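You operate a simulated robot arm through the tools that you are given. There is no shell and no other tool. Be economical: measure what you need, move in short steps, check, and stop when the job is done.

You run a simulated two-armed robot. Do the job below in one go: nothing can be reset, and whatever is moved stays where it is left.

JOB
Take the beige rag from the steel table top and lay it out flat on the top of the grey cabinet.

Only the result counts: the job must be done as asked and must still hold three seconds after the hand-in. Knocking over, shifting, dropping, spilling or breaking anything else fails it.

ROBOT AND FRAMES
Two 7-joint arms with two-finger parallel grippers on one trunk, on a base that drives. Base frame: it is fixed to the floor where the robot stands at the start and does not move with it; the origin is under the middle of the robot, x ahead of it, y to its left, z up. Units: m, degrees, N and s.
The left shoulder is at the start at [-0.108, 0.119, 0.742], the right one opposite. With the tool pointing down near the work surface each hand reaches from about 0.1 to 0.54 m from the robot's upright axis, wherever it stands, measured 20 degrees to its own side. Places, roughly: beige rag [0.8, -0.1, 0.9]; top of the grey cabinet [1.5, 2.5, 0.9]. Payload 3.43 kg a hand.
The TCP of each hand is the grasp point between the finger pads, 0.03 m short of the fingertips. In the tool frame z runs along the fingers and y along their closing line. The gripper opens to 0.094 m. The fingers are 0.028 m wide and 0.01 m thick; the gripper's body (0.05 by 0.096 m) begins 0.055 m behind the TCP.
Orientation is that of the tool frame in the base frame, as a unit quaternion [w, x, y, z]. With the fingers straight down and closing along the base's y, the tool's x points along the base's -x, its y along +y and its z along -z.

CONTROLS
- The arms move only by the tool nudge_tool. It takes "left_targets", "right_targets" or both (then of equal length, played together; a hand with none holds still); each is text: rows parted by semicolons, each of 7 numbers parted by spaces: the shift along the tool's x, y, z in m, then the turn, a rotation vector about the tool's x, y, z in degrees, then the finger opening in m, from 0 to 0.094. In form: tx ty tz ax ay az fingers; .... A call has 1 to 8 rows; each row is the pose to reach, as a shift and turn from the pose commanded when the call began, along the tool's axes at that moment. A row lasts 0.2 s, in which the tool goes at most 0.05 m and 8.6 degrees; a call with a longer step from one row to the next is refused whole, and so is a gripper value outside its range. Where a pose cannot be reached the arm comes as near as it can. A force on the tool above 40 N (or 10 N above the force at the start of the call, whichever is more), or a blocked arm, ends the call early, and 0.2 s more pass. Each finger travels about 0.153 m/s and halts on what it meets, pressing with about 40 N; the grip force reading is that of the motor and also rises with nothing between the fingers. The clock runs only during rows and for 0.2 s after the last one: add rows that repeat a pose to give the fingers time. It gives the time, the measured TCP pose, the force on the tool (base axes), the opening and the grip force at its end, in the units of the frame above (readings bear some noise), with the torque about the TCP (base axes, N m) and any sound that the robot's microphone picked up.
- Cameras (640 x 400 px; columns grow to the right, rows downward): "scene" is now at [0.0528, -0.0226, 1.453]; the picture's right is [-0.17, -0.99, 0.00], its down [-0.65, 0.11, -0.75] and it looks along [0.74, -0.12, -0.66] (base axes); focal length 291 px, centre (320, 200). "left" rides on the left gripper at [0.076, -0.014, -0.102] in its tool frame; the picture's right is [0.18, 0.98, 0.00], its down [-0.75, 0.14, -0.64] and it looks along [-0.63, 0.12, 0.77] (tool axes); focal length 243 px, centre (320, 200). "right" rides on the right gripper at [0.076, 0.014, -0.102] in its tool frame; the picture's right is [-0.18, 0.98, 0.00], its down [-0.75, -0.14, -0.64] and it looks along [-0.63, -0.12, 0.77] (tool axes); focal length 243 px, centre (320, 200). There is no depth. A picture from a camera that has moved, and an enlarged one, comes with that camera's place and axes in the base frame and with its lens. The place of the scene camera against the robot may be out by one fixed shift of up to 0.018 m in any direction.
- snapshot(camera): a new picture of that camera. No time passes.
- move_column(by): slides the trunk up (or, below 0, down) by that many m; the arms and the scene camera ride with it, the base frame stays. It gives what a move gives, with no picture.
- drive_base(legs): drives the robot by 1 to 6 legs, each [ahead, left, turn to the left] in m, m and degrees, along the robot's own axes; the way and the turn of a leg run together, so that a leg with both is an arc; at most 1.5 m and 180 degrees a leg. The arms and the cameras ride along, it lands a little off, and it stops where it bumps. It gives what a move gives.
- turn_head(pan, tilt): turns the head with the scene camera to pan (to the left, within 143 degrees either way) and tilt (down, from -29 to 69), counted from straight ahead of the robot. It gives what a move gives.
- inspect(camera, box): a new picture of the part [left, top, right, bottom] of that camera's present view, enlarged. No time passes.
- job_done(): hands the job in; it is judged then, once.

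Work in short steps. Places have to be worked out from the pictures, the camera data and where the tool is seen: move nearer, look again, correct. Check each grasp and each placing, and mend what went wrong. You have 120 turns and 88 pictures in all, those below and enlarged ones among them. Open the grippers and draw the arms clear of the work before you hand the job in, unless the task says otherwise; then end with one line.

The tools are called by a JSON object that holds its "method" and its "body". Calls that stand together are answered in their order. nudge_tool: Moves the arms, as the interface text tells. Its arguments: {"type":"object","properties":{"left_targets":{"type":"string"},"right_targets":{"type":"string"}},"required":[]} The other tools are called the same way: move_column (by) slides the trunk up or down; drive_base (legs) drives the base; turn_head (pan, tilt) turns the head that bears the scene camera; snapshot (camera) takes a picture; inspect (camera, box) takes an enlarged picture of a part of a camera's view; job_done () hands the job in.

At the start:

```text
time: 0.0
left_tool_pos: [0.2943, 0.0438, 1.1029]
left_orientation: [0.0, 0.0, 1.0, 0.0]
left_contact_force: [-0.2, -0.1, -0.5]
left_ft_torque: [0.0, 0.02, -0.02]
left_finger_gap: 0.094
left_finger_force: 0.1
right_tool_pos: [0.3416, -0.2612, 1.1067]
right_orientation: [0.0, 0.0, 1.0, 0.0]
right_contact_force: [0.5, -0.8, 0.3]
right_ft_torque: [-0.01, -0.01, -0.01]
right_finger_gap: 0.0939
right_finger_force: 0.1
trunk travel left (down, up): [-0.164, 0.172]
robot x, y, heading: [0.0026, -0.0017, -0.0]
head pan, tilt: [-9.6, 41.5]
```

scene: 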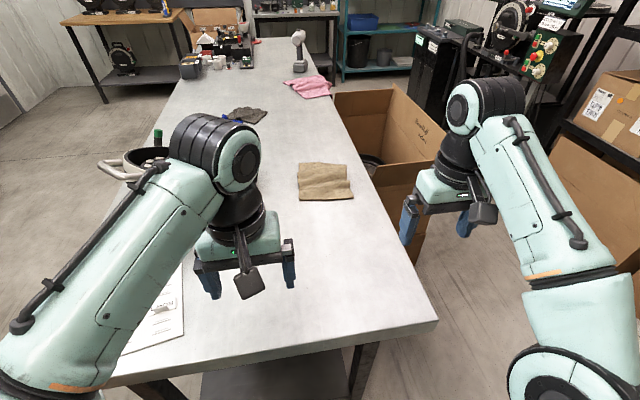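
right: 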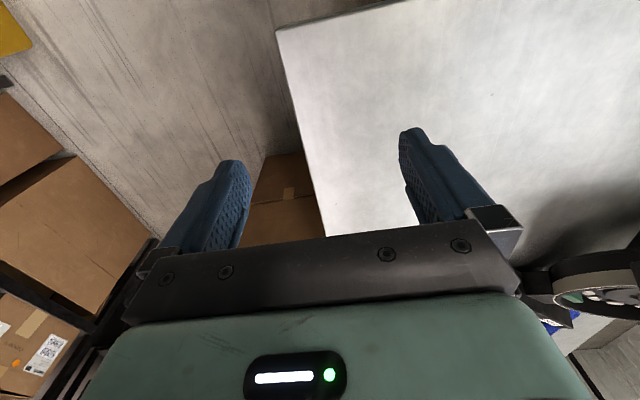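
left: 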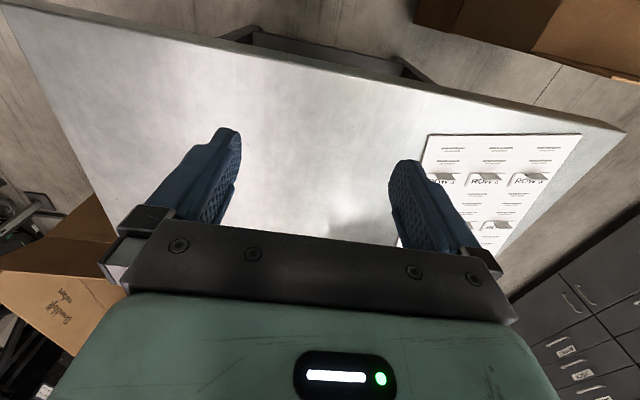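

I estimate the rag at about [0.75, -0.15, 0.9], near the table's right edge and beyond reach from here. I look closer at it and around the robot before driving.

{"method": "inspect", "body": {"camera": "scene", "box": [220, 90, 440, 230]}}

{"method": "turn_head", "body": {"pan": -60, "tilt": 35}}

{"method": "snapshot", "body": {"camera": "scene"}}

{"method": "turn_head", "body": {"pan": 60, "tilt": 25}}

{"method": "snapshot", "body": {"camera": "scene"}}

```text
2.86 times, centred on (330, 160) of scene
camera zoom: at [0.0528, -0.0226, 1.453], right [-0.17, -0.99, 0.0], down [-0.65, 0.11, -0.75], along [0.74, -0.12, -0.66], focal length 832 px, centre (291, 314)
```

zoom: 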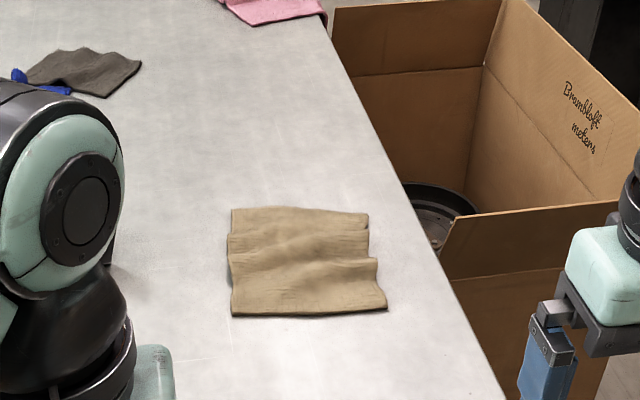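

```text
time: 1.2
left_tool_pos: [0.2947, 0.0426, 1.1037]
left_orientation: [0.0, 0.0, 1.0, 0.0]
left_contact_force: [-0.9, 0.2, -0.2]
left_ft_torque: [0.0, 0.06, 0.0]
left_finger_gap: 0.0938
left_finger_force: 0.1
right_tool_pos: [0.3409, -0.2616, 1.1059]
right_orientation: [0.0, 0.0, 1.0, 0.0]
right_contact_force: [-0.5, -0.1, 0.4]
right_ft_torque: [-0.01, -0.01, 0.0]
right_finger_gap: 0.0939
right_finger_force: 0.0
trunk travel left (down, up): [-0.164, 0.172]
robot x, y, heading: [0.0016, 0.0012, 0.0]
head pan, tilt: [-60.0, 35.0]
```

```text
83 pictures are left
camera scene: at [0.0141, -0.0849, 1.4628], right [-0.87, -0.5, 0.0], down [-0.29, 0.5, -0.82], along [0.41, -0.71, -0.57], focal length 291 px, centre (320, 200)
```

scene: 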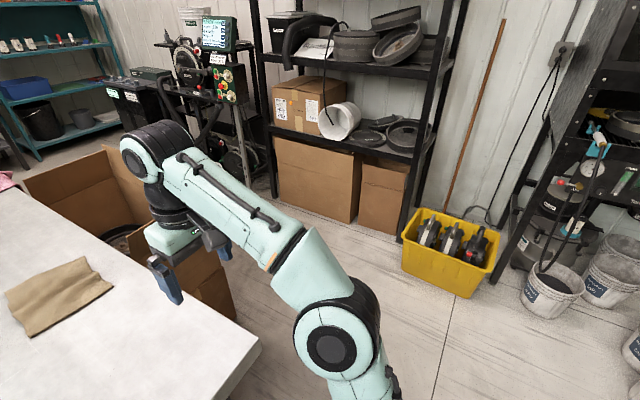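

```text
time: 3.2
left_tool_pos: [0.2944, 0.0427, 1.103]
left_orientation: [0.0, 0.0, 1.0, 0.0]
left_contact_force: [1.2, -1.1, -0.1]
left_ft_torque: [0.01, 0.0, -0.01]
left_finger_gap: 0.0938
left_finger_force: 0.0
right_tool_pos: [0.3408, -0.2615, 1.1058]
right_orientation: [0.0, 0.001, 1.0, 0.0]
right_contact_force: [-0.2, -0.2, -0.5]
right_ft_torque: [-0.05, -0.01, -0.01]
right_finger_gap: 0.0941
right_finger_force: 0.1
trunk travel left (down, up): [-0.164, 0.172]
robot x, y, heading: [-0.0009, 0.0018, -0.0]
head pan, tilt: [60.0, 25.0]
```

```text
82 pictures are left
camera scene: at [0.0161, 0.0711, 1.4785], right [0.87, -0.5, 0.0], down [-0.21, -0.37, -0.91], along [0.45, 0.78, -0.42], focal length 291 px, centre (320, 200)
```

scene: 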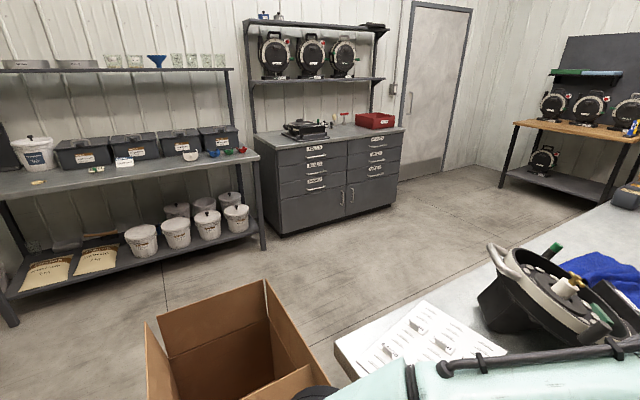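

The cabinet is at about x 0.9–2.3, with its front face at y≈2.25, and has items on top. I'll approach the rag from the free side to the right of the table, between the table edge (y≈-0.29) and the carton, starting with a sideways drive.

{"method": "drive_base", "body": {"legs": [[-0.03, -0.62, 0], [0.33, 0, 0]]}}

{"method": "turn_head", "body": {"pan": 15, "tilt": 50}}

{"method": "snapshot", "body": {"camera": "scene"}}

```text
time: 10.9
left_tool_pos: [0.5967, -0.5811, 1.1026]
left_orientation: [0.0, 0.0, 1.0, 0.0]
left_contact_force: [-0.4, -0.2, 0.4]
left_ft_torque: [-0.01, -0.03, -0.04]
left_finger_gap: 0.0942
left_finger_force: 0.1
right_tool_pos: [0.6424, -0.8844, 1.1071]
right_orientation: [0.0, 0.001, 1.0, 0.0]
right_contact_force: [0.6, 0.8, -0.2]
right_ft_torque: [0.0, 0.0, -0.01]
right_finger_gap: 0.0939
right_finger_force: 0.0
trunk travel left (down, up): [-0.164, 0.172]
robot x, y, heading: [0.299, -0.6245, -0.1]
head pan, tilt: [60.0, 25.0]
```

```text
time: 12.0
left_tool_pos: [0.5959, -0.5816, 1.1036]
left_orientation: [-0.001, 0.001, 1.0, 0.0]
left_contact_force: [0.2, -1.1, -0.7]
left_ft_torque: [0.01, -0.02, 0.01]
left_finger_gap: 0.094
left_finger_force: 0.1
right_tool_pos: [0.6413, -0.8845, 1.1062]
right_orientation: [0.0, 0.002, 1.0, 0.0]
right_contact_force: [-0.2, -0.2, -0.3]
right_ft_torque: [0.0, -0.02, 0.04]
right_finger_gap: 0.0941
right_finger_force: 0.1
trunk travel left (down, up): [-0.164, 0.172]
robot x, y, heading: [0.2999, -0.6183, -0.0]
head pan, tilt: [15.0, 50.0]
```

```text
81 pictures are left
camera scene: at [0.3458, -0.6115, 1.4411], right [0.26, -0.97, 0.0], down [-0.74, -0.2, -0.64], along [0.62, 0.17, -0.77], focal length 291 px, centre (320, 200)
```

scene: 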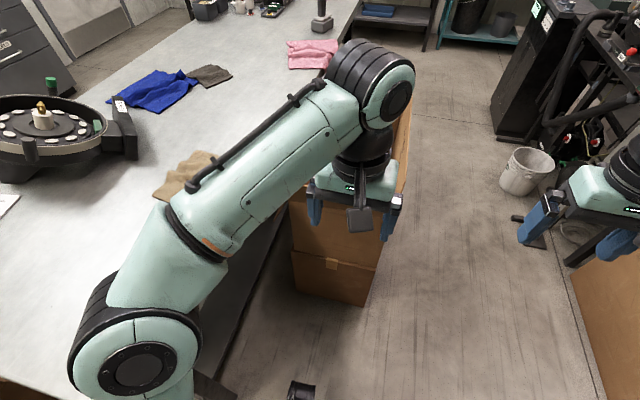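

The carton's near face is at x≈0.9. I turn towards the rag and slide to about (0.5, -0.62).

{"method": "drive_base", "body": {"legs": [[0, 0, 57], [0.109, -0.168, 0]]}}

{"method": "turn_head", "body": {"pan": 0, "tilt": 55}}

{"method": "snapshot", "body": {"camera": "scene"}}

```text
time: 16.7
left_tool_pos: [0.6269, -0.3526, 1.1028]
left_orientation: [0.0, -0.475, 0.88, 0.0]
left_contact_force: [0.5, -0.4, -0.7]
left_ft_torque: [-0.03, 0.02, -0.01]
left_finger_gap: 0.0942
left_finger_force: 0.0
right_tool_pos: [0.907, -0.4815, 1.106]
right_orientation: [0.0, -0.476, 0.879, 0.0]
right_contact_force: [-0.5, -0.4, 0.5]
right_ft_torque: [0.01, 0.04, 0.01]
right_finger_gap: 0.0936
right_finger_force: 0.1
trunk travel left (down, up): [-0.164, 0.172]
robot x, y, heading: [0.5025, -0.6228, 56.6]
head pan, tilt: [15.0, 50.0]
```

```text
time: 17.4
left_tool_pos: [0.6272, -0.3529, 1.1038]
left_orientation: [0.0, -0.476, 0.879, 0.001]
left_contact_force: [0.1, -1.3, 0.3]
left_ft_torque: [0.02, 0.01, 0.03]
left_finger_gap: 0.094
left_finger_force: 0.1
right_tool_pos: [0.9064, -0.4803, 1.1068]
right_orientation: [0.001, -0.475, 0.88, 0.0]
right_contact_force: [-0.3, -0.6, 0.3]
right_ft_torque: [0.02, -0.01, 0.01]
right_finger_gap: 0.094
right_finger_force: 0.1
trunk travel left (down, up): [-0.164, 0.172]
robot x, y, heading: [0.5005, -0.6213, 56.8]
head pan, tilt: [0.0, 55.0]
```

```text
80 pictures are left
camera scene: at [0.5279, -0.6034, 1.4345], right [0.84, -0.55, 0.0], down [-0.45, -0.69, -0.57], along [0.31, 0.48, -0.82], focal length 291 px, centre (320, 200)
```

scene: 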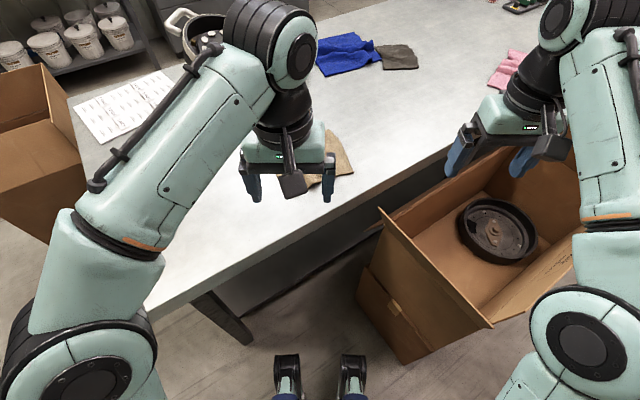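

The rag is behind the left hand in this view, so I look with the wrist cameras.

{"method": "snapshot", "body": {"camera": "left"}}

{"method": "snapshot", "body": {"camera": "right"}}

```text
79 pictures are left
camera left: at [0.5957, -0.4251, 1.2066], right [-0.92, 0.38, 0.0], down [0.29, 0.71, 0.64], along [0.25, 0.59, -0.77], focal length 243 px, centre (320, 200)
```

left: 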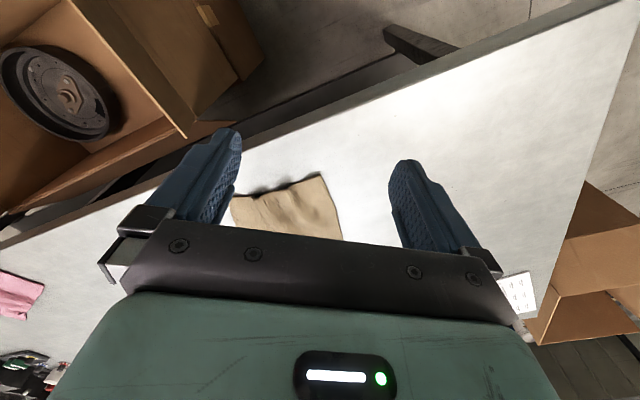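

```text
78 pictures are left
camera right: at [0.8522, -0.5366, 1.2097], right [-0.72, 0.69, 0.0], down [0.53, 0.55, 0.64], along [0.44, 0.46, -0.77], focal length 243 px, centre (320, 200)
```

right: 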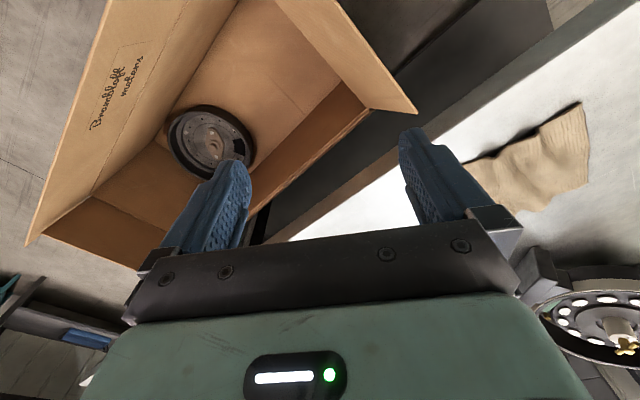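

Both views agree: the rag's right edge runs from (0.672,-0.233) to (0.824,-0.25) at z≈0.9. I'll pinch it near both ends with fingers closing across the edge. First I bring the left hand above its end, turned about 63°.

{"method": "nudge_tool", "body": {"left_targets": "-0.018 0.002 0.01 0 0 7.9 0.06; -0.036 0.005 0.02 0 0 15.8 0.06; -0.054 0.007 0.03 0 0 23.7 0.06; -0.072 0.01 0.04 0 0 31.5 0.06; -0.09 0.012 0.05 0 0 39.4 0.06; -0.108 0.014 0.06 0 0 47.3 0.06; -0.126 0.017 0.07 0 0 55.2 0.06; -0.144 0.019 0.08 0 0 63 0.06", "right_targets": "-0.01 0.015 0 0 0 7.9 0.06; -0.02 0.03 0 0 0 15.8 0.06; -0.03 0.045 0 0 0 23.7 0.06; -0.04 0.06 0 0 0 31.5 0.06; -0.05 0.07 0 0 0 39.4 0.06; -0.07 0.08 0 0 0 47.3 0.06; -0.08 0.09 0 0 0 55.2 0.06; -0.09 0.1 0 0 0 63 0.06"}}

{"method": "snapshot", "body": {"camera": "left"}}

{"method": "snapshot", "body": {"camera": "scene"}}

```text
time: 19.2
left_tool_pos: [0.6731, -0.2457, 1.0405]
left_orientation: [-0.019, 0.021, 1.0, 0.001]
left_contact_force: [-0.5, -0.8, 0.5]
left_ft_torque: [0.02, -0.01, 0.02]
left_finger_gap: 0.0601
left_finger_force: 0.1
left hand out of reach, approached as far as the arm can: row 8
right_tool_pos: [0.8598, -0.3985, 1.0899]
right_orientation: [0.002, 0.055, 0.998, 0.003]
right_contact_force: [-0.7, -0.3, 0.4]
right_ft_torque: [0.04, 0.0, 0.02]
right_finger_gap: 0.06
right_finger_force: 0.1
right hand out of reach, approached as far as the arm can: row 3, 4, 5, 6, 7, 8
trunk travel left (down, up): [-0.164, 0.172]
robot x, y, heading: [0.5009, -0.6261, 57.0]
head pan, tilt: [0.0, 55.0]
```

```text
77 pictures are left
camera left: at [0.5997, -0.2577, 1.1467], right [-0.14, 0.99, 0.01], down [0.78, 0.11, 0.61], along [0.6, 0.09, -0.79], focal length 243 px, centre (320, 200)
```

left: 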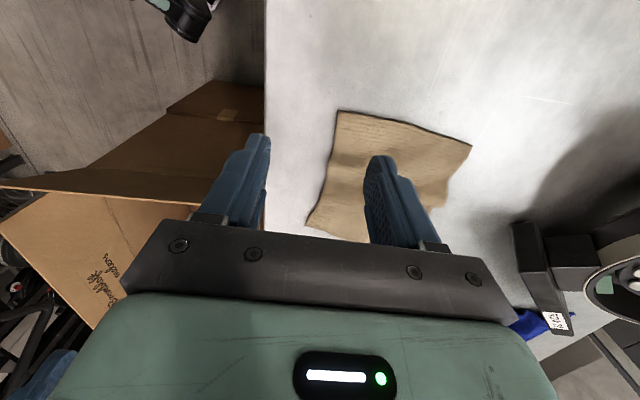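

```text
76 pictures are left
camera scene: at [0.5272, -0.6056, 1.4346], right [0.84, -0.55, 0.0], down [-0.45, -0.68, -0.57], along [0.31, 0.48, -0.82], focal length 291 px, centre (320, 200)
```

scene: 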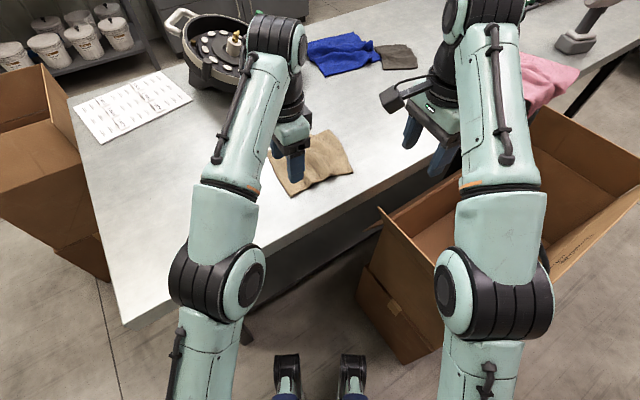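

Reach is tight, so I move the base 8 cm nearer, which stays clear of the table edge and carton. Then I'll correct the hands.

{"method": "drive_base", "body": {"legs": [[0.08, 0.0, 0]]}}

```text
time: 20.3
left_tool_pos: [0.7163, -0.1776, 1.0391]
left_orientation: [-0.021, 0.021, 1.0, 0.0]
left_contact_force: [0.0, -0.8, 0.7]
left_ft_torque: [-0.03, 0.05, 0.01]
left_finger_gap: 0.06
left_finger_force: 0.1
right_tool_pos: [0.9043, -0.3301, 1.0895]
right_orientation: [0.0, 0.055, 0.998, 0.0]
right_contact_force: [-0.6, -0.1, 0.8]
right_ft_torque: [0.01, 0.01, 0.0]
right_finger_gap: 0.0599
right_finger_force: 0.1
trunk travel left (down, up): [-0.164, 0.172]
robot x, y, heading: [0.5461, -0.5553, 57.0]
head pan, tilt: [0.0, 55.0]
```

Refined edge corners are A(0.675,-0.228) and B(0.827,-0.24). I bring the left hand over A and lower it to just above the table. The right hand goes over B, yawed back 35° so its camera stays clear of the left hand.

{"method": "nudge_tool", "body": {"left_targets": "0.01 -0.022 0.02 0 -1.2 0 0.05; 0.025 -0.045 0.04 0 -2.4 0 0.05; 0.029 -0.045 0.084 0 -2.4 0 0.05; 0.029 -0.045 0.084 0 -2.4 0 0.05", "right_targets": "0.02 0.015 0.01 0 0 -8 0.05; 0.04 0.03 0.02 0 0 -16 0.05; 0.06 0.05 0.03 0 0 -24 0.05; 0.08 0.06 0.04 0 0 -32 0.05"}}

{"method": "snapshot", "body": {"camera": "left"}}

{"method": "snapshot", "body": {"camera": "right"}}

{"method": "snapshot", "body": {"camera": "scene"}}

```text
time: 21.3
left_tool_pos: [0.682, -0.2219, 0.957]
left_orientation: [0.002, 0.02, 1.0, -0.001]
left_contact_force: [0.0, 0.1, 0.5]
left_ft_torque: [0.01, 0.02, 0.04]
left_finger_gap: 0.0503
left_finger_force: 0.1
right_tool_pos: [0.8296, -0.2627, 1.0488]
right_orientation: [0.001, -0.224, 0.974, 0.002]
right_contact_force: [0.0, -0.5, 0.5]
right_ft_torque: [0.0, -0.01, 0.01]
right_finger_gap: 0.0501
right_finger_force: 0.0
trunk travel left (down, up): [-0.164, 0.172]
robot x, y, heading: [0.5447, -0.5558, 56.9]
head pan, tilt: [0.0, 55.0]
```

```text
75 pictures are left
camera left: at [0.6044, -0.2337, 1.0601], right [-0.15, 0.99, 0.0], down [0.76, 0.11, 0.64], along [0.64, 0.09, -0.77], focal length 243 px, centre (320, 200)
```

left: 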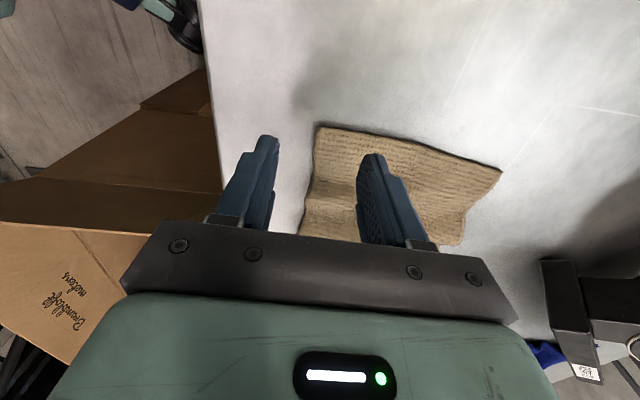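

```text
74 pictures are left
camera right: at [0.7545, -0.2832, 1.1521], right [-0.26, 0.96, 0.0], down [0.74, 0.2, 0.64], along [0.62, 0.17, -0.76], focal length 243 px, centre (320, 200)
```

right: 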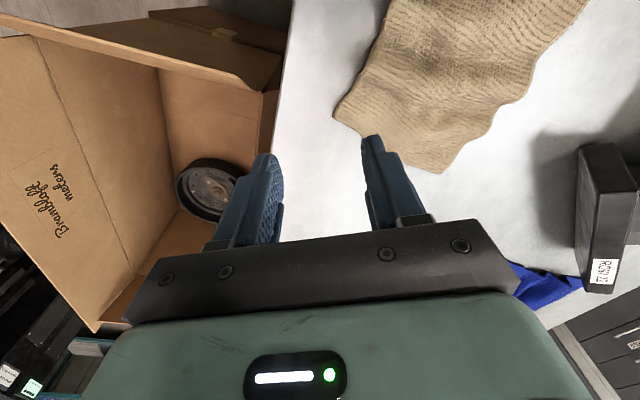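

```text
73 pictures are left
camera scene: at [0.5708, -0.5378, 1.4345], right [0.84, -0.55, 0.0], down [-0.45, -0.69, -0.57], along [0.31, 0.48, -0.82], focal length 291 px, centre (320, 200)
```

scene: 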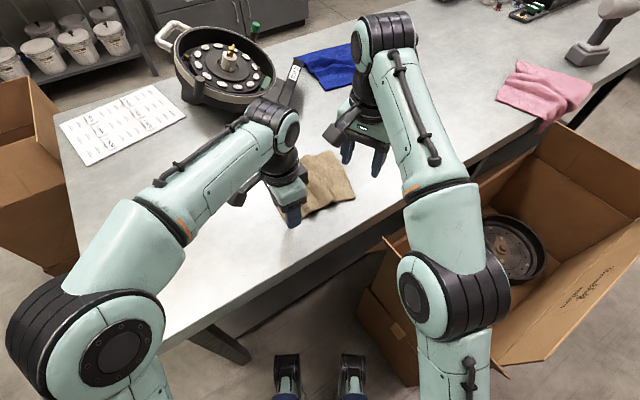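

The left fingers straddle the edge at corner A well. I lower the left hand gently towards the table and shift the right hand over B at (0.835,-0.242).

{"method": "nudge_tool", "body": {"left_targets": "0 0 0.01 0 0 0 0.05; 0 0 0.018 0 0 0 0.05; 0 0 0.023 0 0 0 0.05; 0 0 0.023 0 0 0 0.05"}}

```text
time: 22.3
left_tool_pos: [0.6821, -0.2221, 0.9338]
left_orientation: [0.0, 0.019, 1.0, -0.001]
left_contact_force: [-1.0, -0.6, 0.0]
left_ft_torque: [-0.01, 0.01, 0.01]
left_finger_gap: 0.0498
left_finger_force: 0.1
right_tool_pos: [0.8302, -0.2625, 1.0474]
right_orientation: [0.0, -0.223, 0.975, 0.001]
right_contact_force: [0.1, 0.6, -0.5]
right_ft_torque: [0.0, 0.0, -0.04]
right_finger_gap: 0.0498
right_finger_force: 0.0
trunk travel left (down, up): [-0.164, 0.172]
robot x, y, heading: [0.5458, -0.5591, 57.0]
head pan, tilt: [0.0, 55.0]
```

No contact yet at z 0.934. I keep lowering in 2 mm steps until the force rises.

{"method": "nudge_tool", "body": {"left_targets": "0 0 0.002 0 0 0 0.05; 0 0 0.004 0 0 0 0.05; 0 0 0.006 0 0 0 0.05; 0 0 0.008 0 0 0 0.05"}}

{"method": "inspect", "body": {"camera": "left", "box": [200, 90, 460, 250]}}

```text
time: 23.3
left_tool_pos: [0.6825, -0.2222, 0.9265]
left_orientation: [0.001, 0.021, 1.0, -0.001]
left_contact_force: [-0.6, 0.4, -1.2]
left_ft_torque: [0.0, 0.0, -0.01]
left_finger_gap: 0.05
left_finger_force: 0.0
right_tool_pos: [0.8304, -0.263, 1.0497]
right_orientation: [0.0, -0.224, 0.975, 0.001]
right_contact_force: [0.5, 0.3, 0.3]
right_ft_torque: [0.0, 0.02, 0.02]
right_finger_gap: 0.0498
right_finger_force: 0.0
trunk travel left (down, up): [-0.164, 0.172]
robot x, y, heading: [0.5403, -0.5556, 56.9]
head pan, tilt: [0.0, 55.0]
```

```text
2.46 times, centred on (330, 170) of left
camera zoom: at [0.6046, -0.2336, 1.0291], right [-0.15, 0.99, 0.0], down [0.76, 0.11, 0.64], along [0.64, 0.09, -0.77], focal length 597 px, centre (295, 274)
```

zoom: 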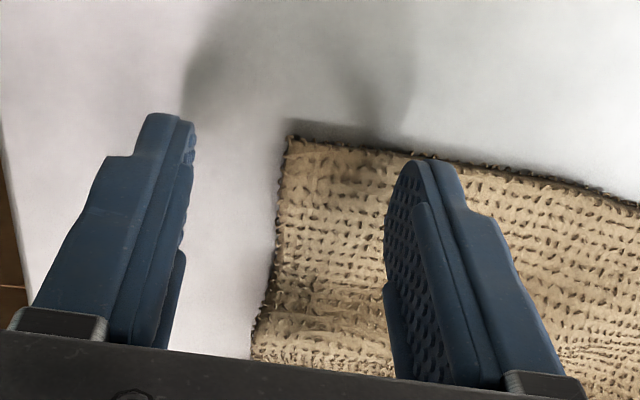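

Still free, so I continue down.

{"method": "nudge_tool", "body": {"left_targets": "0 0 0.002 0 0 0 0.05; 0 0 0.004 0 0 0 0.05; 0 0 0.006 0 0 0 0.05; 0 0 0.008 0 0 0 0.05; 0 0 0.01 0 0 0 0.05"}}

```text
time: 24.5
left_tool_pos: [0.6824, -0.222, 0.9159]
left_orientation: [0.0, 0.02, 1.0, -0.001]
left_contact_force: [1.9, -0.7, -0.6]
left_ft_torque: [0.01, -0.01, -0.01]
left_finger_gap: 0.0499
left_finger_force: 0.1
right_tool_pos: [0.8303, -0.2633, 1.0492]
right_orientation: [0.0, -0.223, 0.975, 0.001]
right_contact_force: [0.1, 0.4, 0.1]
right_ft_torque: [-0.02, -0.03, -0.02]
right_finger_gap: 0.05
right_finger_force: 0.1
trunk travel left (down, up): [-0.164, 0.172]
robot x, y, heading: [0.5444, -0.5585, 56.9]
head pan, tilt: [0.0, 55.0]
```

Still no contact with the tips at about 0.886, so the table is lower than 0.9. I look, then step further.

{"method": "nudge_tool", "body": {"left_targets": "0 0 0.002 0 0 0 0.05; 0 0 0.004 0 0 0 0.05; 0 0 0.006 0 0 0 0.05"}}

{"method": "inspect", "body": {"camera": "left", "box": [200, 90, 460, 250]}}

```text
time: 25.3
left_tool_pos: [0.6829, -0.2233, 0.9123]
left_orientation: [0.002, 0.02, 1.0, 0.001]
left_contact_force: [-1.9, 0.6, 18.8]
left_ft_torque: [0.56, -0.11, 0.08]
left_finger_gap: 0.0504
left_finger_force: 0.1
right_tool_pos: [0.8299, -0.264, 1.0481]
right_orientation: [0.001, -0.223, 0.975, 0.002]
right_contact_force: [-0.1, 0.1, -0.1]
right_ft_torque: [0.0, 0.0, -0.01]
right_finger_gap: 0.0502
right_finger_force: 0.1
trunk travel left (down, up): [-0.164, 0.172]
robot x, y, heading: [0.5452, -0.5558, 56.9]
head pan, tilt: [0.0, 55.0]
```

```text
2.46 times, centred on (330, 170) of left
camera zoom: at [0.6043, -0.2341, 1.0151], right [-0.15, 0.99, 0.0], down [0.76, 0.11, 0.65], along [0.64, 0.1, -0.76], focal length 597 px, centre (295, 274)
```

zoom: 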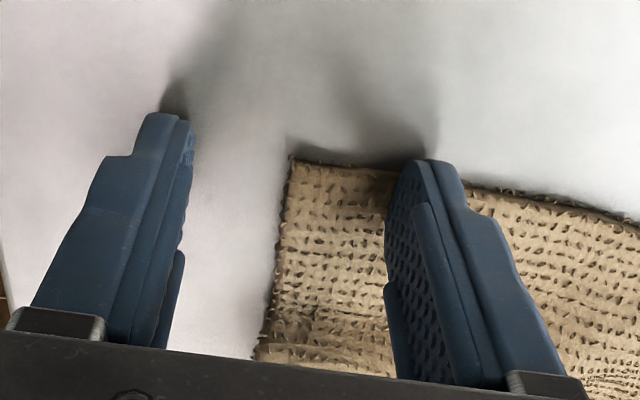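

Contact is at 19 N with the tips at z≈0.882. I close the left fingers here to pinch the edge.

{"method": "nudge_tool", "body": {"left_targets": "0 0 0 0 0 0 0.03; 0 0 0 0 0 0 0.015; 0 0 -0.001 0 0 0 0; 0 0 -0.001 0 0 0 0; 0 0 -0.001 0 0 0 0"}}

{"method": "inspect", "body": {"camera": "left", "box": [200, 90, 460, 250]}}

{"method": "inspect", "body": {"camera": "scene", "box": [220, 100, 420, 240]}}

```text
time: 26.5
left_tool_pos: [0.6819, -0.2219, 0.9119]
left_orientation: [0.002, 0.019, 1.0, 0.0]
left_contact_force: [-0.1, 3.1, 28.7]
left_ft_torque: [0.23, -0.24, 0.04]
left_finger_gap: 0.0027
left_finger_force: 38.1
right_tool_pos: [0.8299, -0.2646, 1.0491]
right_orientation: [0.001, -0.223, 0.975, 0.0]
right_contact_force: [1.4, -0.2, 0.1]
right_ft_torque: [-0.01, -0.01, 0.0]
right_finger_gap: 0.0499
right_finger_force: 0.0
trunk travel left (down, up): [-0.164, 0.172]
robot x, y, heading: [0.544, -0.5546, 57.0]
head pan, tilt: [0.0, 55.0]
```

```text
2.46 times, centred on (330, 170) of left
camera zoom: at [0.6047, -0.2341, 1.0152], right [-0.15, 0.99, 0.0], down [0.76, 0.11, 0.64], along [0.64, 0.09, -0.76], focal length 597 px, centre (295, 274)
```

zoom: 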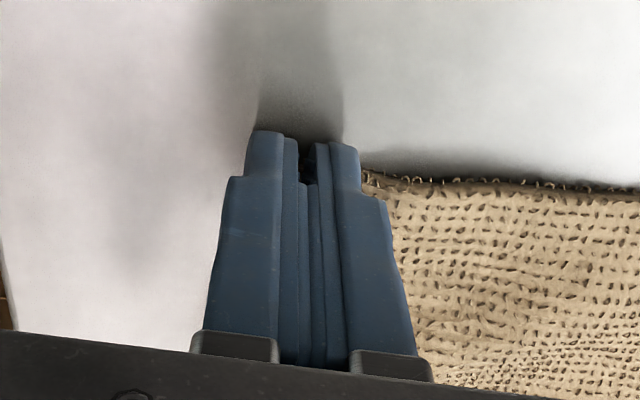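

```text
2.86 times, centred on (320, 170) of scene
camera zoom: at [0.5705, -0.5384, 1.4346], right [0.84, -0.55, 0.0], down [-0.45, -0.69, -0.57], along [0.31, 0.48, -0.82], focal length 832 px, centre (320, 286)
```

zoom: 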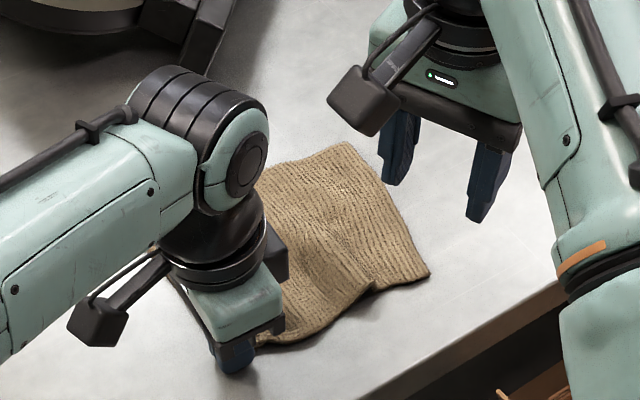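

The opening is 2.7 mm at 38 N, so probably cloth is between the pads. I lift 2 cm to check.

{"method": "nudge_tool", "body": {"left_targets": "0 0 -0.01 0 0 0 0; 0 0 -0.02 0 0 0 0; 0 0 -0.025 0 0 0 0"}}

{"method": "inspect", "body": {"camera": "left", "box": [200, 90, 460, 250]}}

{"method": "snapshot", "body": {"camera": "right"}}

```text
time: 27.3
left_tool_pos: [0.6817, -0.2228, 0.9352]
left_orientation: [-0.001, 0.02, 1.0, -0.001]
left_contact_force: [-0.2, -0.9, 0.3]
left_ft_torque: [0.01, -0.01, 0.0]
left_finger_gap: 0.0026
left_finger_force: 37.2
right_tool_pos: [0.8304, -0.2627, 1.0493]
right_orientation: [0.001, -0.224, 0.975, 0.001]
right_contact_force: [0.0, -0.3, 0.9]
right_ft_torque: [0.0, 0.01, 0.0]
right_finger_gap: 0.05
right_finger_force: 0.0
trunk travel left (down, up): [-0.164, 0.172]
robot x, y, heading: [0.5449, -0.5591, 56.9]
head pan, tilt: [0.0, 55.0]
```

```text
2.46 times, centred on (330, 170) of left
camera zoom: at [0.6051, -0.2339, 1.039], right [-0.15, 0.99, 0.0], down [0.76, 0.11, 0.64], along [0.63, 0.09, -0.77], focal length 597 px, centre (295, 274)
```

zoom: 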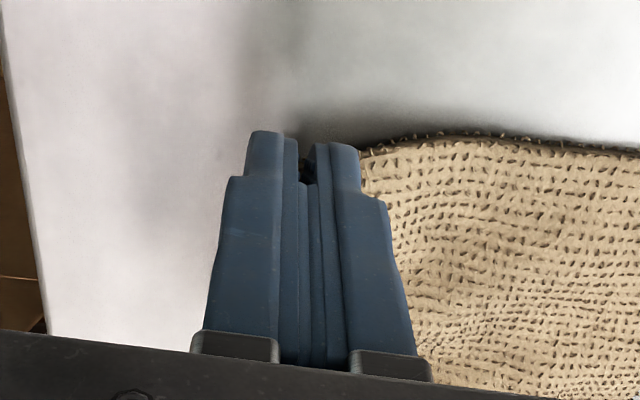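

```text
67 pictures are left
camera right: at [0.7551, -0.283, 1.152], right [-0.26, 0.97, 0.0], down [0.74, 0.2, 0.64], along [0.62, 0.17, -0.77], focal length 243 px, centre (320, 200)
```

right: 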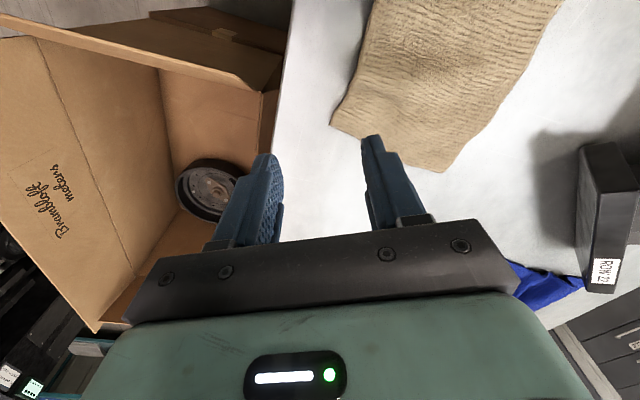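

The cloth lifted with the left hand, and corner B is now at about (0.855,-0.242). I move the right hand over it and go down to just above the table.

{"method": "nudge_tool", "body": {"right_targets": "-0.01 0.012 0.02 0 0 0 0.05; -0.021 0.024 0.05 0 0 0 0.05; -0.021 0.024 0.09 0 0 0 0.05; -0.021 0.024 0.115 0 0 0 0.05; -0.021 0.024 0.115 0 0 0 0.05"}}

{"method": "inspect", "body": {"camera": "right", "box": [200, 60, 460, 250]}}

{"method": "inspect", "body": {"camera": "scene", "box": [220, 80, 440, 240]}}

```text
time: 28.5
left_tool_pos: [0.6838, -0.2224, 0.9361]
left_orientation: [0.0, 0.02, 1.0, -0.001]
left_contact_force: [-0.4, 0.4, 0.3]
left_ft_torque: [-0.01, 0.0, 0.03]
left_finger_gap: 0.0027
left_finger_force: 37.4
right_tool_pos: [0.8398, -0.2325, 0.9342]
right_orientation: [0.001, -0.223, 0.975, 0.001]
right_contact_force: [-0.1, -0.9, 0.0]
right_ft_torque: [-0.03, 0.0, -0.02]
right_finger_gap: 0.0499
right_finger_force: 0.1
trunk travel left (down, up): [-0.164, 0.172]
robot x, y, heading: [0.5469, -0.5584, 56.9]
head pan, tilt: [0.0, 55.0]
```

```text
2.11 times, centred on (330, 155) of right
camera zoom: at [0.7641, -0.2528, 1.0376], right [-0.26, 0.96, 0.0], down [0.74, 0.2, 0.64], along [0.62, 0.17, -0.77], focal length 511 px, centre (299, 295)
```

zoom: 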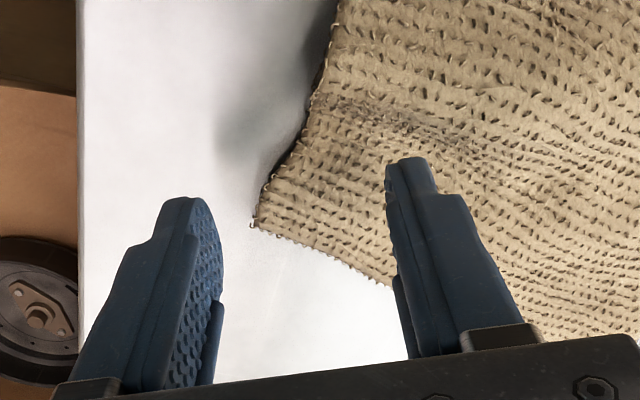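

```text
2.50 times, centred on (330, 160) of scene
camera zoom: at [0.5711, -0.5375, 1.4345], right [0.84, -0.55, 0.0], down [-0.45, -0.69, -0.57], along [0.31, 0.48, -0.82], focal length 728 px, centre (295, 300)
```

zoom: 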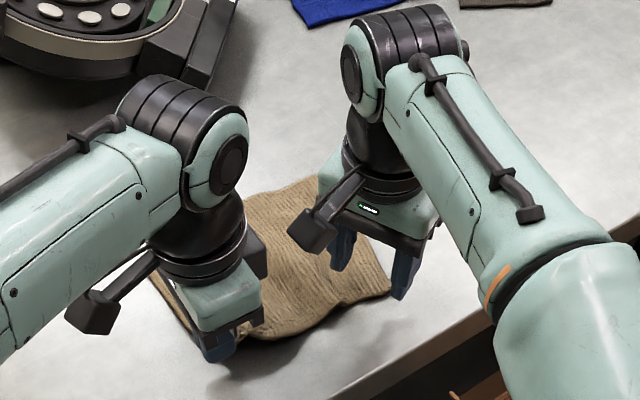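

The fingers straddle the right edge just inside corner B. I lower to contact level and close.

{"method": "nudge_tool", "body": {"right_targets": "0 0 0.01 0 0 0 0.05; 0 0 0.017 0 0 0 0.05; 0 0 0.02 0 0 0 0.05; 0 0 0.0225 0 0 0 0.05"}}

```text
time: 29.5
left_tool_pos: [0.6833, -0.2224, 0.9376]
left_orientation: [0.0, 0.019, 1.0, -0.001]
left_contact_force: [0.3, 0.2, -0.3]
left_ft_torque: [0.01, 0.02, 0.03]
left_finger_gap: 0.0025
left_finger_force: 37.9
right_tool_pos: [0.8397, -0.2324, 0.9127]
right_orientation: [0.001, -0.223, 0.975, 0.001]
right_contact_force: [-0.6, -0.6, 6.0]
right_ft_torque: [0.14, 0.08, 0.05]
right_finger_gap: 0.0497
right_finger_force: 0.0
trunk travel left (down, up): [-0.164, 0.172]
robot x, y, heading: [0.5438, -0.5578, 56.8]
head pan, tilt: [0.0, 55.0]
```

Contact at 6 N. I press 1.5 mm more, close, then lift 2 cm.

{"method": "nudge_tool", "body": {"right_targets": "0 0 0.0015 0 0 0 0.05; 0 0 0.0015 0 0 0 0.03; 0 0 0.0015 0 0 0 0.015; 0 0 0.001 0 0 0 0; 0 0 0.001 0 0 0 0; 0 0 0.001 0 0 0 0; 0 0 -0.011 0 0 0 0; 0 0 -0.023 0 0 0 0"}}

{"method": "snapshot", "body": {"camera": "right"}}

{"method": "snapshot", "body": {"camera": "left"}}

```text
time: 31.3
left_tool_pos: [0.6827, -0.2235, 0.9369]
left_orientation: [0.0, 0.019, 1.0, -0.001]
left_contact_force: [-0.4, -0.1, -0.1]
left_ft_torque: [-0.03, 0.0, 0.0]
left_finger_gap: 0.0025
left_finger_force: 37.3
right_tool_pos: [0.8393, -0.2307, 0.9352]
right_orientation: [0.0, -0.223, 0.975, -0.001]
right_contact_force: [-0.1, -0.2, -0.6]
right_ft_torque: [0.0, 0.01, 0.04]
right_finger_gap: 0.0042
right_finger_force: 38.4
trunk travel left (down, up): [-0.164, 0.172]
robot x, y, heading: [0.5466, -0.5592, 56.9]
head pan, tilt: [0.0, 55.0]
```

```text
64 pictures are left
camera right: at [0.7639, -0.2521, 1.0379], right [-0.26, 0.97, 0.0], down [0.74, 0.2, 0.64], along [0.62, 0.17, -0.77], focal length 243 px, centre (320, 200)
```

right: 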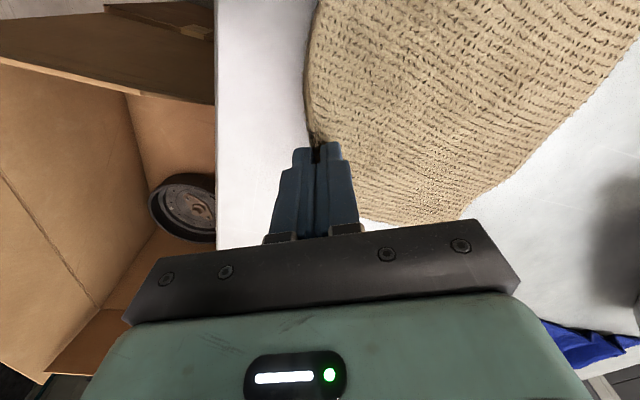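

```text
63 pictures are left
camera left: at [0.6051, -0.234, 1.0394], right [-0.15, 0.99, 0.0], down [0.76, 0.11, 0.64], along [0.64, 0.09, -0.77], focal length 243 px, centre (320, 200)
```

left: 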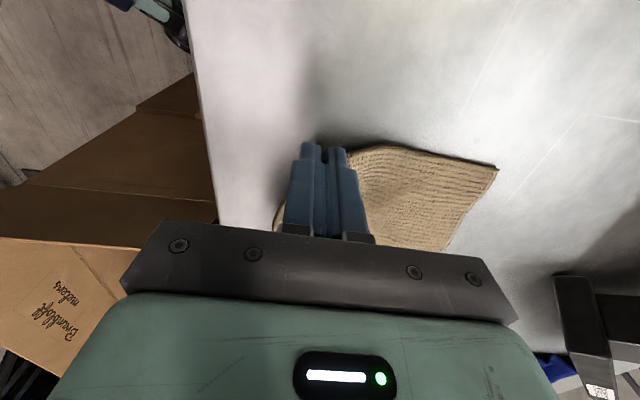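

Both hands hold the right edge. I raise the trunk so the rag hangs free of the table.

{"method": "move_column", "body": {"by": 0.165}}

{"method": "nudge_tool", "body": {"left_targets": "0 0 -0.02 0 0 0 0; 0 0 -0.04 0 0 0 0; 0 0 -0.06 0 0 0 0", "right_targets": "0 0 -0.02 0 0 0 0; 0 0 -0.04 0 0 0 0; 0 0 -0.06 0 0 0 0"}}

{"method": "snapshot", "body": {"camera": "scene"}}

{"method": "snapshot", "body": {"camera": "left"}}

```text
time: 33.2
left_tool_pos: [0.6816, -0.2231, 1.1015]
left_orientation: [0.001, 0.02, 1.0, -0.001]
left_contact_force: [0.3, -0.4, 0.0]
left_ft_torque: [0.02, 0.04, 0.01]
left_finger_gap: 0.0025
left_finger_force: 37.3
right_tool_pos: [0.8392, -0.2323, 1.0994]
right_orientation: [0.0, -0.223, 0.975, 0.001]
right_contact_force: [0.1, 0.0, 0.0]
right_ft_torque: [0.02, 0.0, 0.0]
right_finger_gap: 0.004
right_finger_force: 38.4
trunk travel left (down, up): [-0.329, 0.007]
robot x, y, heading: [0.5447, -0.5579, 56.9]
head pan, tilt: [0.0, 55.0]
```

```text
time: 34.0
left_tool_pos: [0.6823, -0.2221, 1.1615]
left_orientation: [0.0, 0.019, 1.0, -0.001]
left_contact_force: [0.3, 1.0, 0.7]
left_ft_torque: [-0.03, 0.0, -0.02]
left_finger_gap: 0.0024
left_finger_force: 37.9
right_tool_pos: [0.8387, -0.2324, 1.1612]
right_orientation: [0.002, -0.223, 0.975, 0.001]
right_contact_force: [-0.3, 0.2, 0.3]
right_ft_torque: [-0.01, 0.05, -0.02]
right_finger_gap: 0.0039
right_finger_force: 38.4
trunk travel left (down, up): [-0.329, 0.007]
robot x, y, heading: [0.5462, -0.5575, 56.7]
head pan, tilt: [0.0, 55.0]
```

```text
62 pictures are left
camera scene: at [0.5677, -0.5427, 1.603], right [0.84, -0.55, 0.0], down [-0.45, -0.69, -0.57], along [0.31, 0.48, -0.82], focal length 291 px, centre (320, 200)
```

scene: 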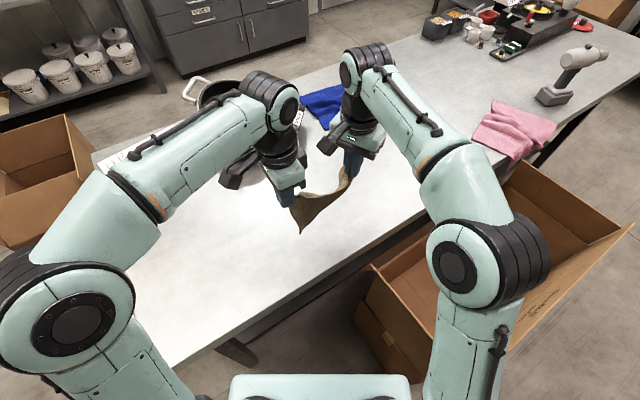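

```text
61 pictures are left
camera left: at [0.6046, -0.2334, 1.2647], right [-0.15, 0.99, 0.0], down [0.76, 0.11, 0.64], along [0.64, 0.09, -0.77], focal length 243 px, centre (320, 200)
```

left: 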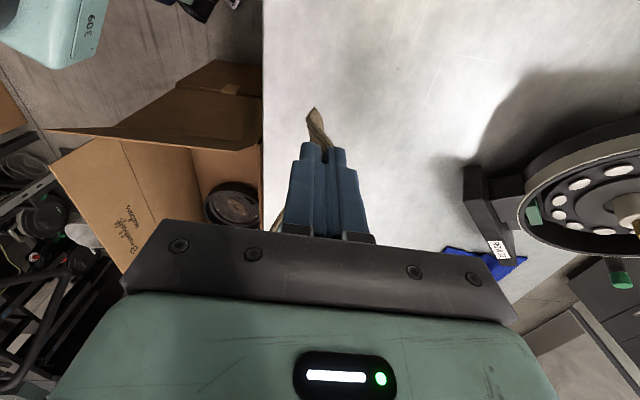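

The rag hangs free between both hands. I back off the way I came, round the near end of the table, then look for the route to the cabinet.

{"method": "drive_base", "body": {"legs": [[-0.187, 0.171, 0], [-0.41, 0.629, 0]]}}

{"method": "turn_head", "body": {"pan": 0, "tilt": 30}}

{"method": "snapshot", "body": {"camera": "scene"}}

{"method": "turn_head", "body": {"pan": 60, "tilt": 35}}

{"method": "snapshot", "body": {"camera": "scene"}}

```text
time: 41.7
left_tool_pos: [-0.3207, -0.2877, 1.1619]
left_orientation: [0.0, 0.018, 1.0, -0.001]
left_contact_force: [-0.2, 0.0, 0.5]
left_ft_torque: [0.0, -0.02, -0.01]
left_finger_gap: 0.0026
left_finger_force: 37.5
right_tool_pos: [-0.1644, -0.2965, 1.1607]
right_orientation: [0.0, -0.224, 0.975, 0.001]
right_contact_force: [0.3, 0.5, 0.4]
right_ft_torque: [-0.01, 0.01, -0.02]
right_finger_gap: 0.0039
right_finger_force: 38.7
trunk travel left (down, up): [-0.329, 0.007]
robot x, y, heading: [-0.4583, -0.6247, 57.0]
head pan, tilt: [0.0, 55.0]
```

```text
time: 42.6
left_tool_pos: [-0.3209, -0.2874, 1.1614]
left_orientation: [0.0, 0.018, 1.0, -0.001]
left_contact_force: [-0.1, 0.0, -0.1]
left_ft_torque: [0.01, 0.02, 0.01]
left_finger_gap: 0.0022
left_finger_force: 37.2
right_tool_pos: [-0.1641, -0.2968, 1.1609]
right_orientation: [0.001, -0.225, 0.974, 0.001]
right_contact_force: [-0.8, 0.4, 0.4]
right_ft_torque: [0.02, 0.0, 0.0]
right_finger_gap: 0.0041
right_finger_force: 39.3
trunk travel left (down, up): [-0.329, 0.007]
robot x, y, heading: [-0.4553, -0.6188, 56.8]
head pan, tilt: [0.0, 30.0]
```

```text
60 pictures are left
camera scene: at [-0.425, -0.5929, 1.639], right [0.84, -0.55, 0.0], down [-0.27, -0.42, -0.87], along [0.47, 0.73, -0.5], focal length 291 px, centre (320, 200)
```

scene: 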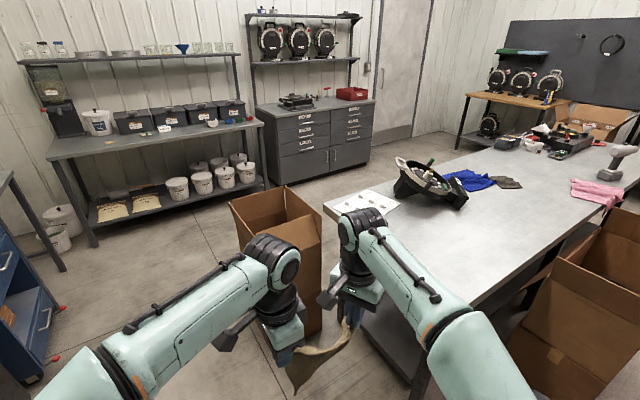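

```text
time: 43.9
left_tool_pos: [-0.3204, -0.2878, 1.1616]
left_orientation: [0.0, 0.017, 1.0, -0.001]
left_contact_force: [0.9, 0.2, 0.0]
left_ft_torque: [0.0, 0.02, 0.05]
left_finger_gap: 0.0023
left_finger_force: 37.0
right_tool_pos: [-0.1632, -0.2972, 1.1596]
right_orientation: [0.0, -0.224, 0.975, 0.001]
right_contact_force: [0.1, 0.7, 1.0]
right_ft_torque: [-0.04, 0.02, 0.03]
right_finger_gap: 0.0042
right_finger_force: 38.5
trunk travel left (down, up): [-0.329, 0.007]
robot x, y, heading: [-0.4605, -0.6251, 57.0]
head pan, tilt: [60.0, 35.0]
```

```text
59 pictures are left
camera scene: at [-0.5142, -0.5901, 1.6312], right [0.89, 0.45, 0.0], down [0.26, -0.51, -0.82], along [-0.37, 0.73, -0.57], focal length 291 px, centre (320, 200)
```

scene: 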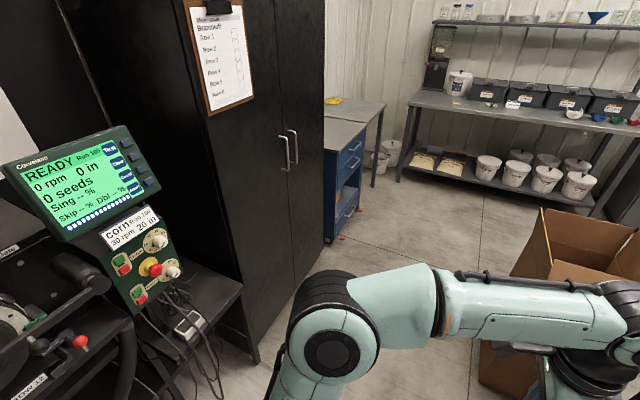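

The carton beside the table covers about x -0.1..0.3, y 0.36..0.98 and is 0.75 high, and the black cabinet's face is at x≈-1.15. I drive up the corridor at x≈-0.5, keeping my heading, to y≈1.43.

{"method": "drive_base", "body": {"legs": [[0.848, 0.577, 0], [0.848, 0.577, 0]]}}

{"method": "turn_head", "body": {"pan": -30, "tilt": 25}}

{"method": "snapshot", "body": {"camera": "scene"}}

```text
time: 54.6
left_tool_pos: [-0.3385, 1.7604, 1.1616]
left_orientation: [0.0, 0.027, 1.0, -0.001]
left_contact_force: [0.4, 0.4, 0.2]
left_ft_torque: [-0.03, 0.01, 0.01]
left_finger_gap: 0.0024
left_finger_force: 36.9
right_tool_pos: [-0.1833, 1.7494, 1.1597]
right_orientation: [0.001, -0.216, 0.976, 0.0]
right_contact_force: [-0.1, 0.4, -0.2]
right_ft_torque: [0.0, -0.03, 0.04]
right_finger_gap: 0.0041
right_finger_force: 38.6
trunk travel left (down, up): [-0.329, 0.007]
robot x, y, heading: [-0.4794, 1.4296, 56.0]
head pan, tilt: [60.0, 35.0]
```

```text
time: 56.2
left_tool_pos: [-0.3376, 1.7616, 1.1607]
left_orientation: [0.0, 0.025, 1.0, -0.001]
left_contact_force: [0.1, -0.2, -0.1]
left_ft_torque: [0.0, -0.02, -0.01]
left_finger_gap: 0.0024
left_finger_force: 37.1
right_tool_pos: [-0.1827, 1.7485, 1.1606]
right_orientation: [0.001, -0.216, 0.976, 0.001]
right_contact_force: [0.4, -0.6, -0.3]
right_ft_torque: [0.0, 0.0, 0.03]
right_finger_gap: 0.004
right_finger_force: 38.7
trunk travel left (down, up): [-0.329, 0.007]
robot x, y, heading: [-0.4823, 1.4291, 56.1]
head pan, tilt: [-30.0, 25.0]
```

```text
58 pictures are left
camera scene: at [-0.415, 1.4228, 1.647], right [0.44, -0.9, 0.0], down [-0.38, -0.19, -0.91], along [0.81, 0.4, -0.42], focal length 291 px, centre (320, 200)
```

scene: 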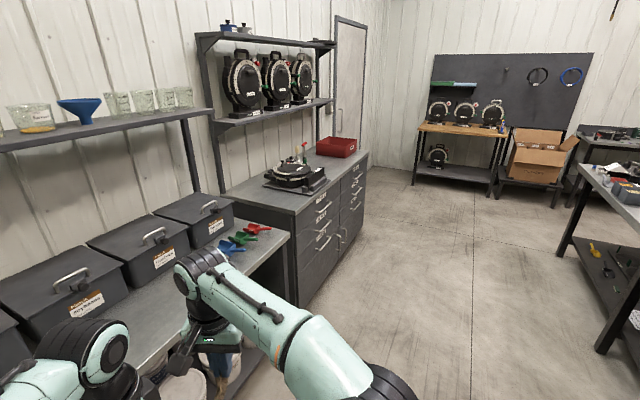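

The cabinet top spans x 0.87–2.27, y 2.21–2.8. The device tray covers x≈1.0–1.4 and the red box starts at x≈2.0, which leaves free space around x≈1.68. I drive along the aisle in +x first.

{"method": "drive_base", "body": {"legs": [[0.538, -0.801, 0], [0.538, -0.801, 0]]}}

{"method": "turn_head", "body": {"pan": 15, "tilt": 40}}

{"method": "snapshot", "body": {"camera": "scene"}}

```text
time: 70.5
left_tool_pos: [1.5756, 1.7667, 1.1601]
left_orientation: [0.001, 0.025, 1.0, 0.0]
left_contact_force: [0.5, 0.4, 0.1]
left_ft_torque: [0.03, 0.0, -0.02]
left_finger_gap: 0.0025
left_finger_force: 37.3
right_tool_pos: [1.7302, 1.7549, 1.1606]
right_orientation: [0.001, -0.217, 0.976, 0.001]
right_contact_force: [-0.5, 0.2, 0.2]
right_ft_torque: [-0.03, 0.02, 0.03]
right_finger_gap: 0.004
right_finger_force: 38.5
trunk travel left (down, up): [-0.329, 0.007]
robot x, y, heading: [1.4332, 1.4343, 55.7]
head pan, tilt: [-30.0, 25.0]
```

```text
time: 71.7
left_tool_pos: [1.5763, 1.7656, 1.1602]
left_orientation: [0.0, 0.026, 1.0, -0.001]
left_contact_force: [-0.1, 0.4, -0.2]
left_ft_torque: [0.01, 0.04, 0.01]
left_finger_gap: 0.0025
left_finger_force: 37.0
right_tool_pos: [1.7317, 1.7552, 1.161]
right_orientation: [0.0, -0.217, 0.976, 0.002]
right_contact_force: [-0.1, -0.3, 0.3]
right_ft_torque: [0.0, 0.01, 0.04]
right_finger_gap: 0.0043
right_finger_force: 38.4
trunk travel left (down, up): [-0.329, 0.007]
robot x, y, heading: [1.4367, 1.431, 56.1]
head pan, tilt: [15.0, 40.0]
```

```text
57 pictures are left
camera scene: at [1.4447, 1.4678, 1.6237], right [0.95, -0.32, 0.0], down [-0.21, -0.61, -0.77], along [0.25, 0.72, -0.64], focal length 291 px, centre (320, 200)
```

scene: 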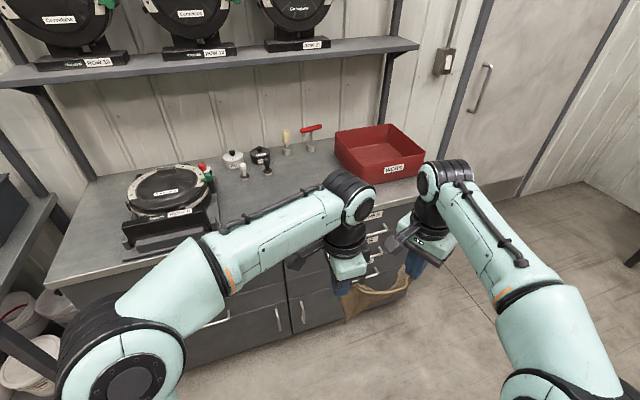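

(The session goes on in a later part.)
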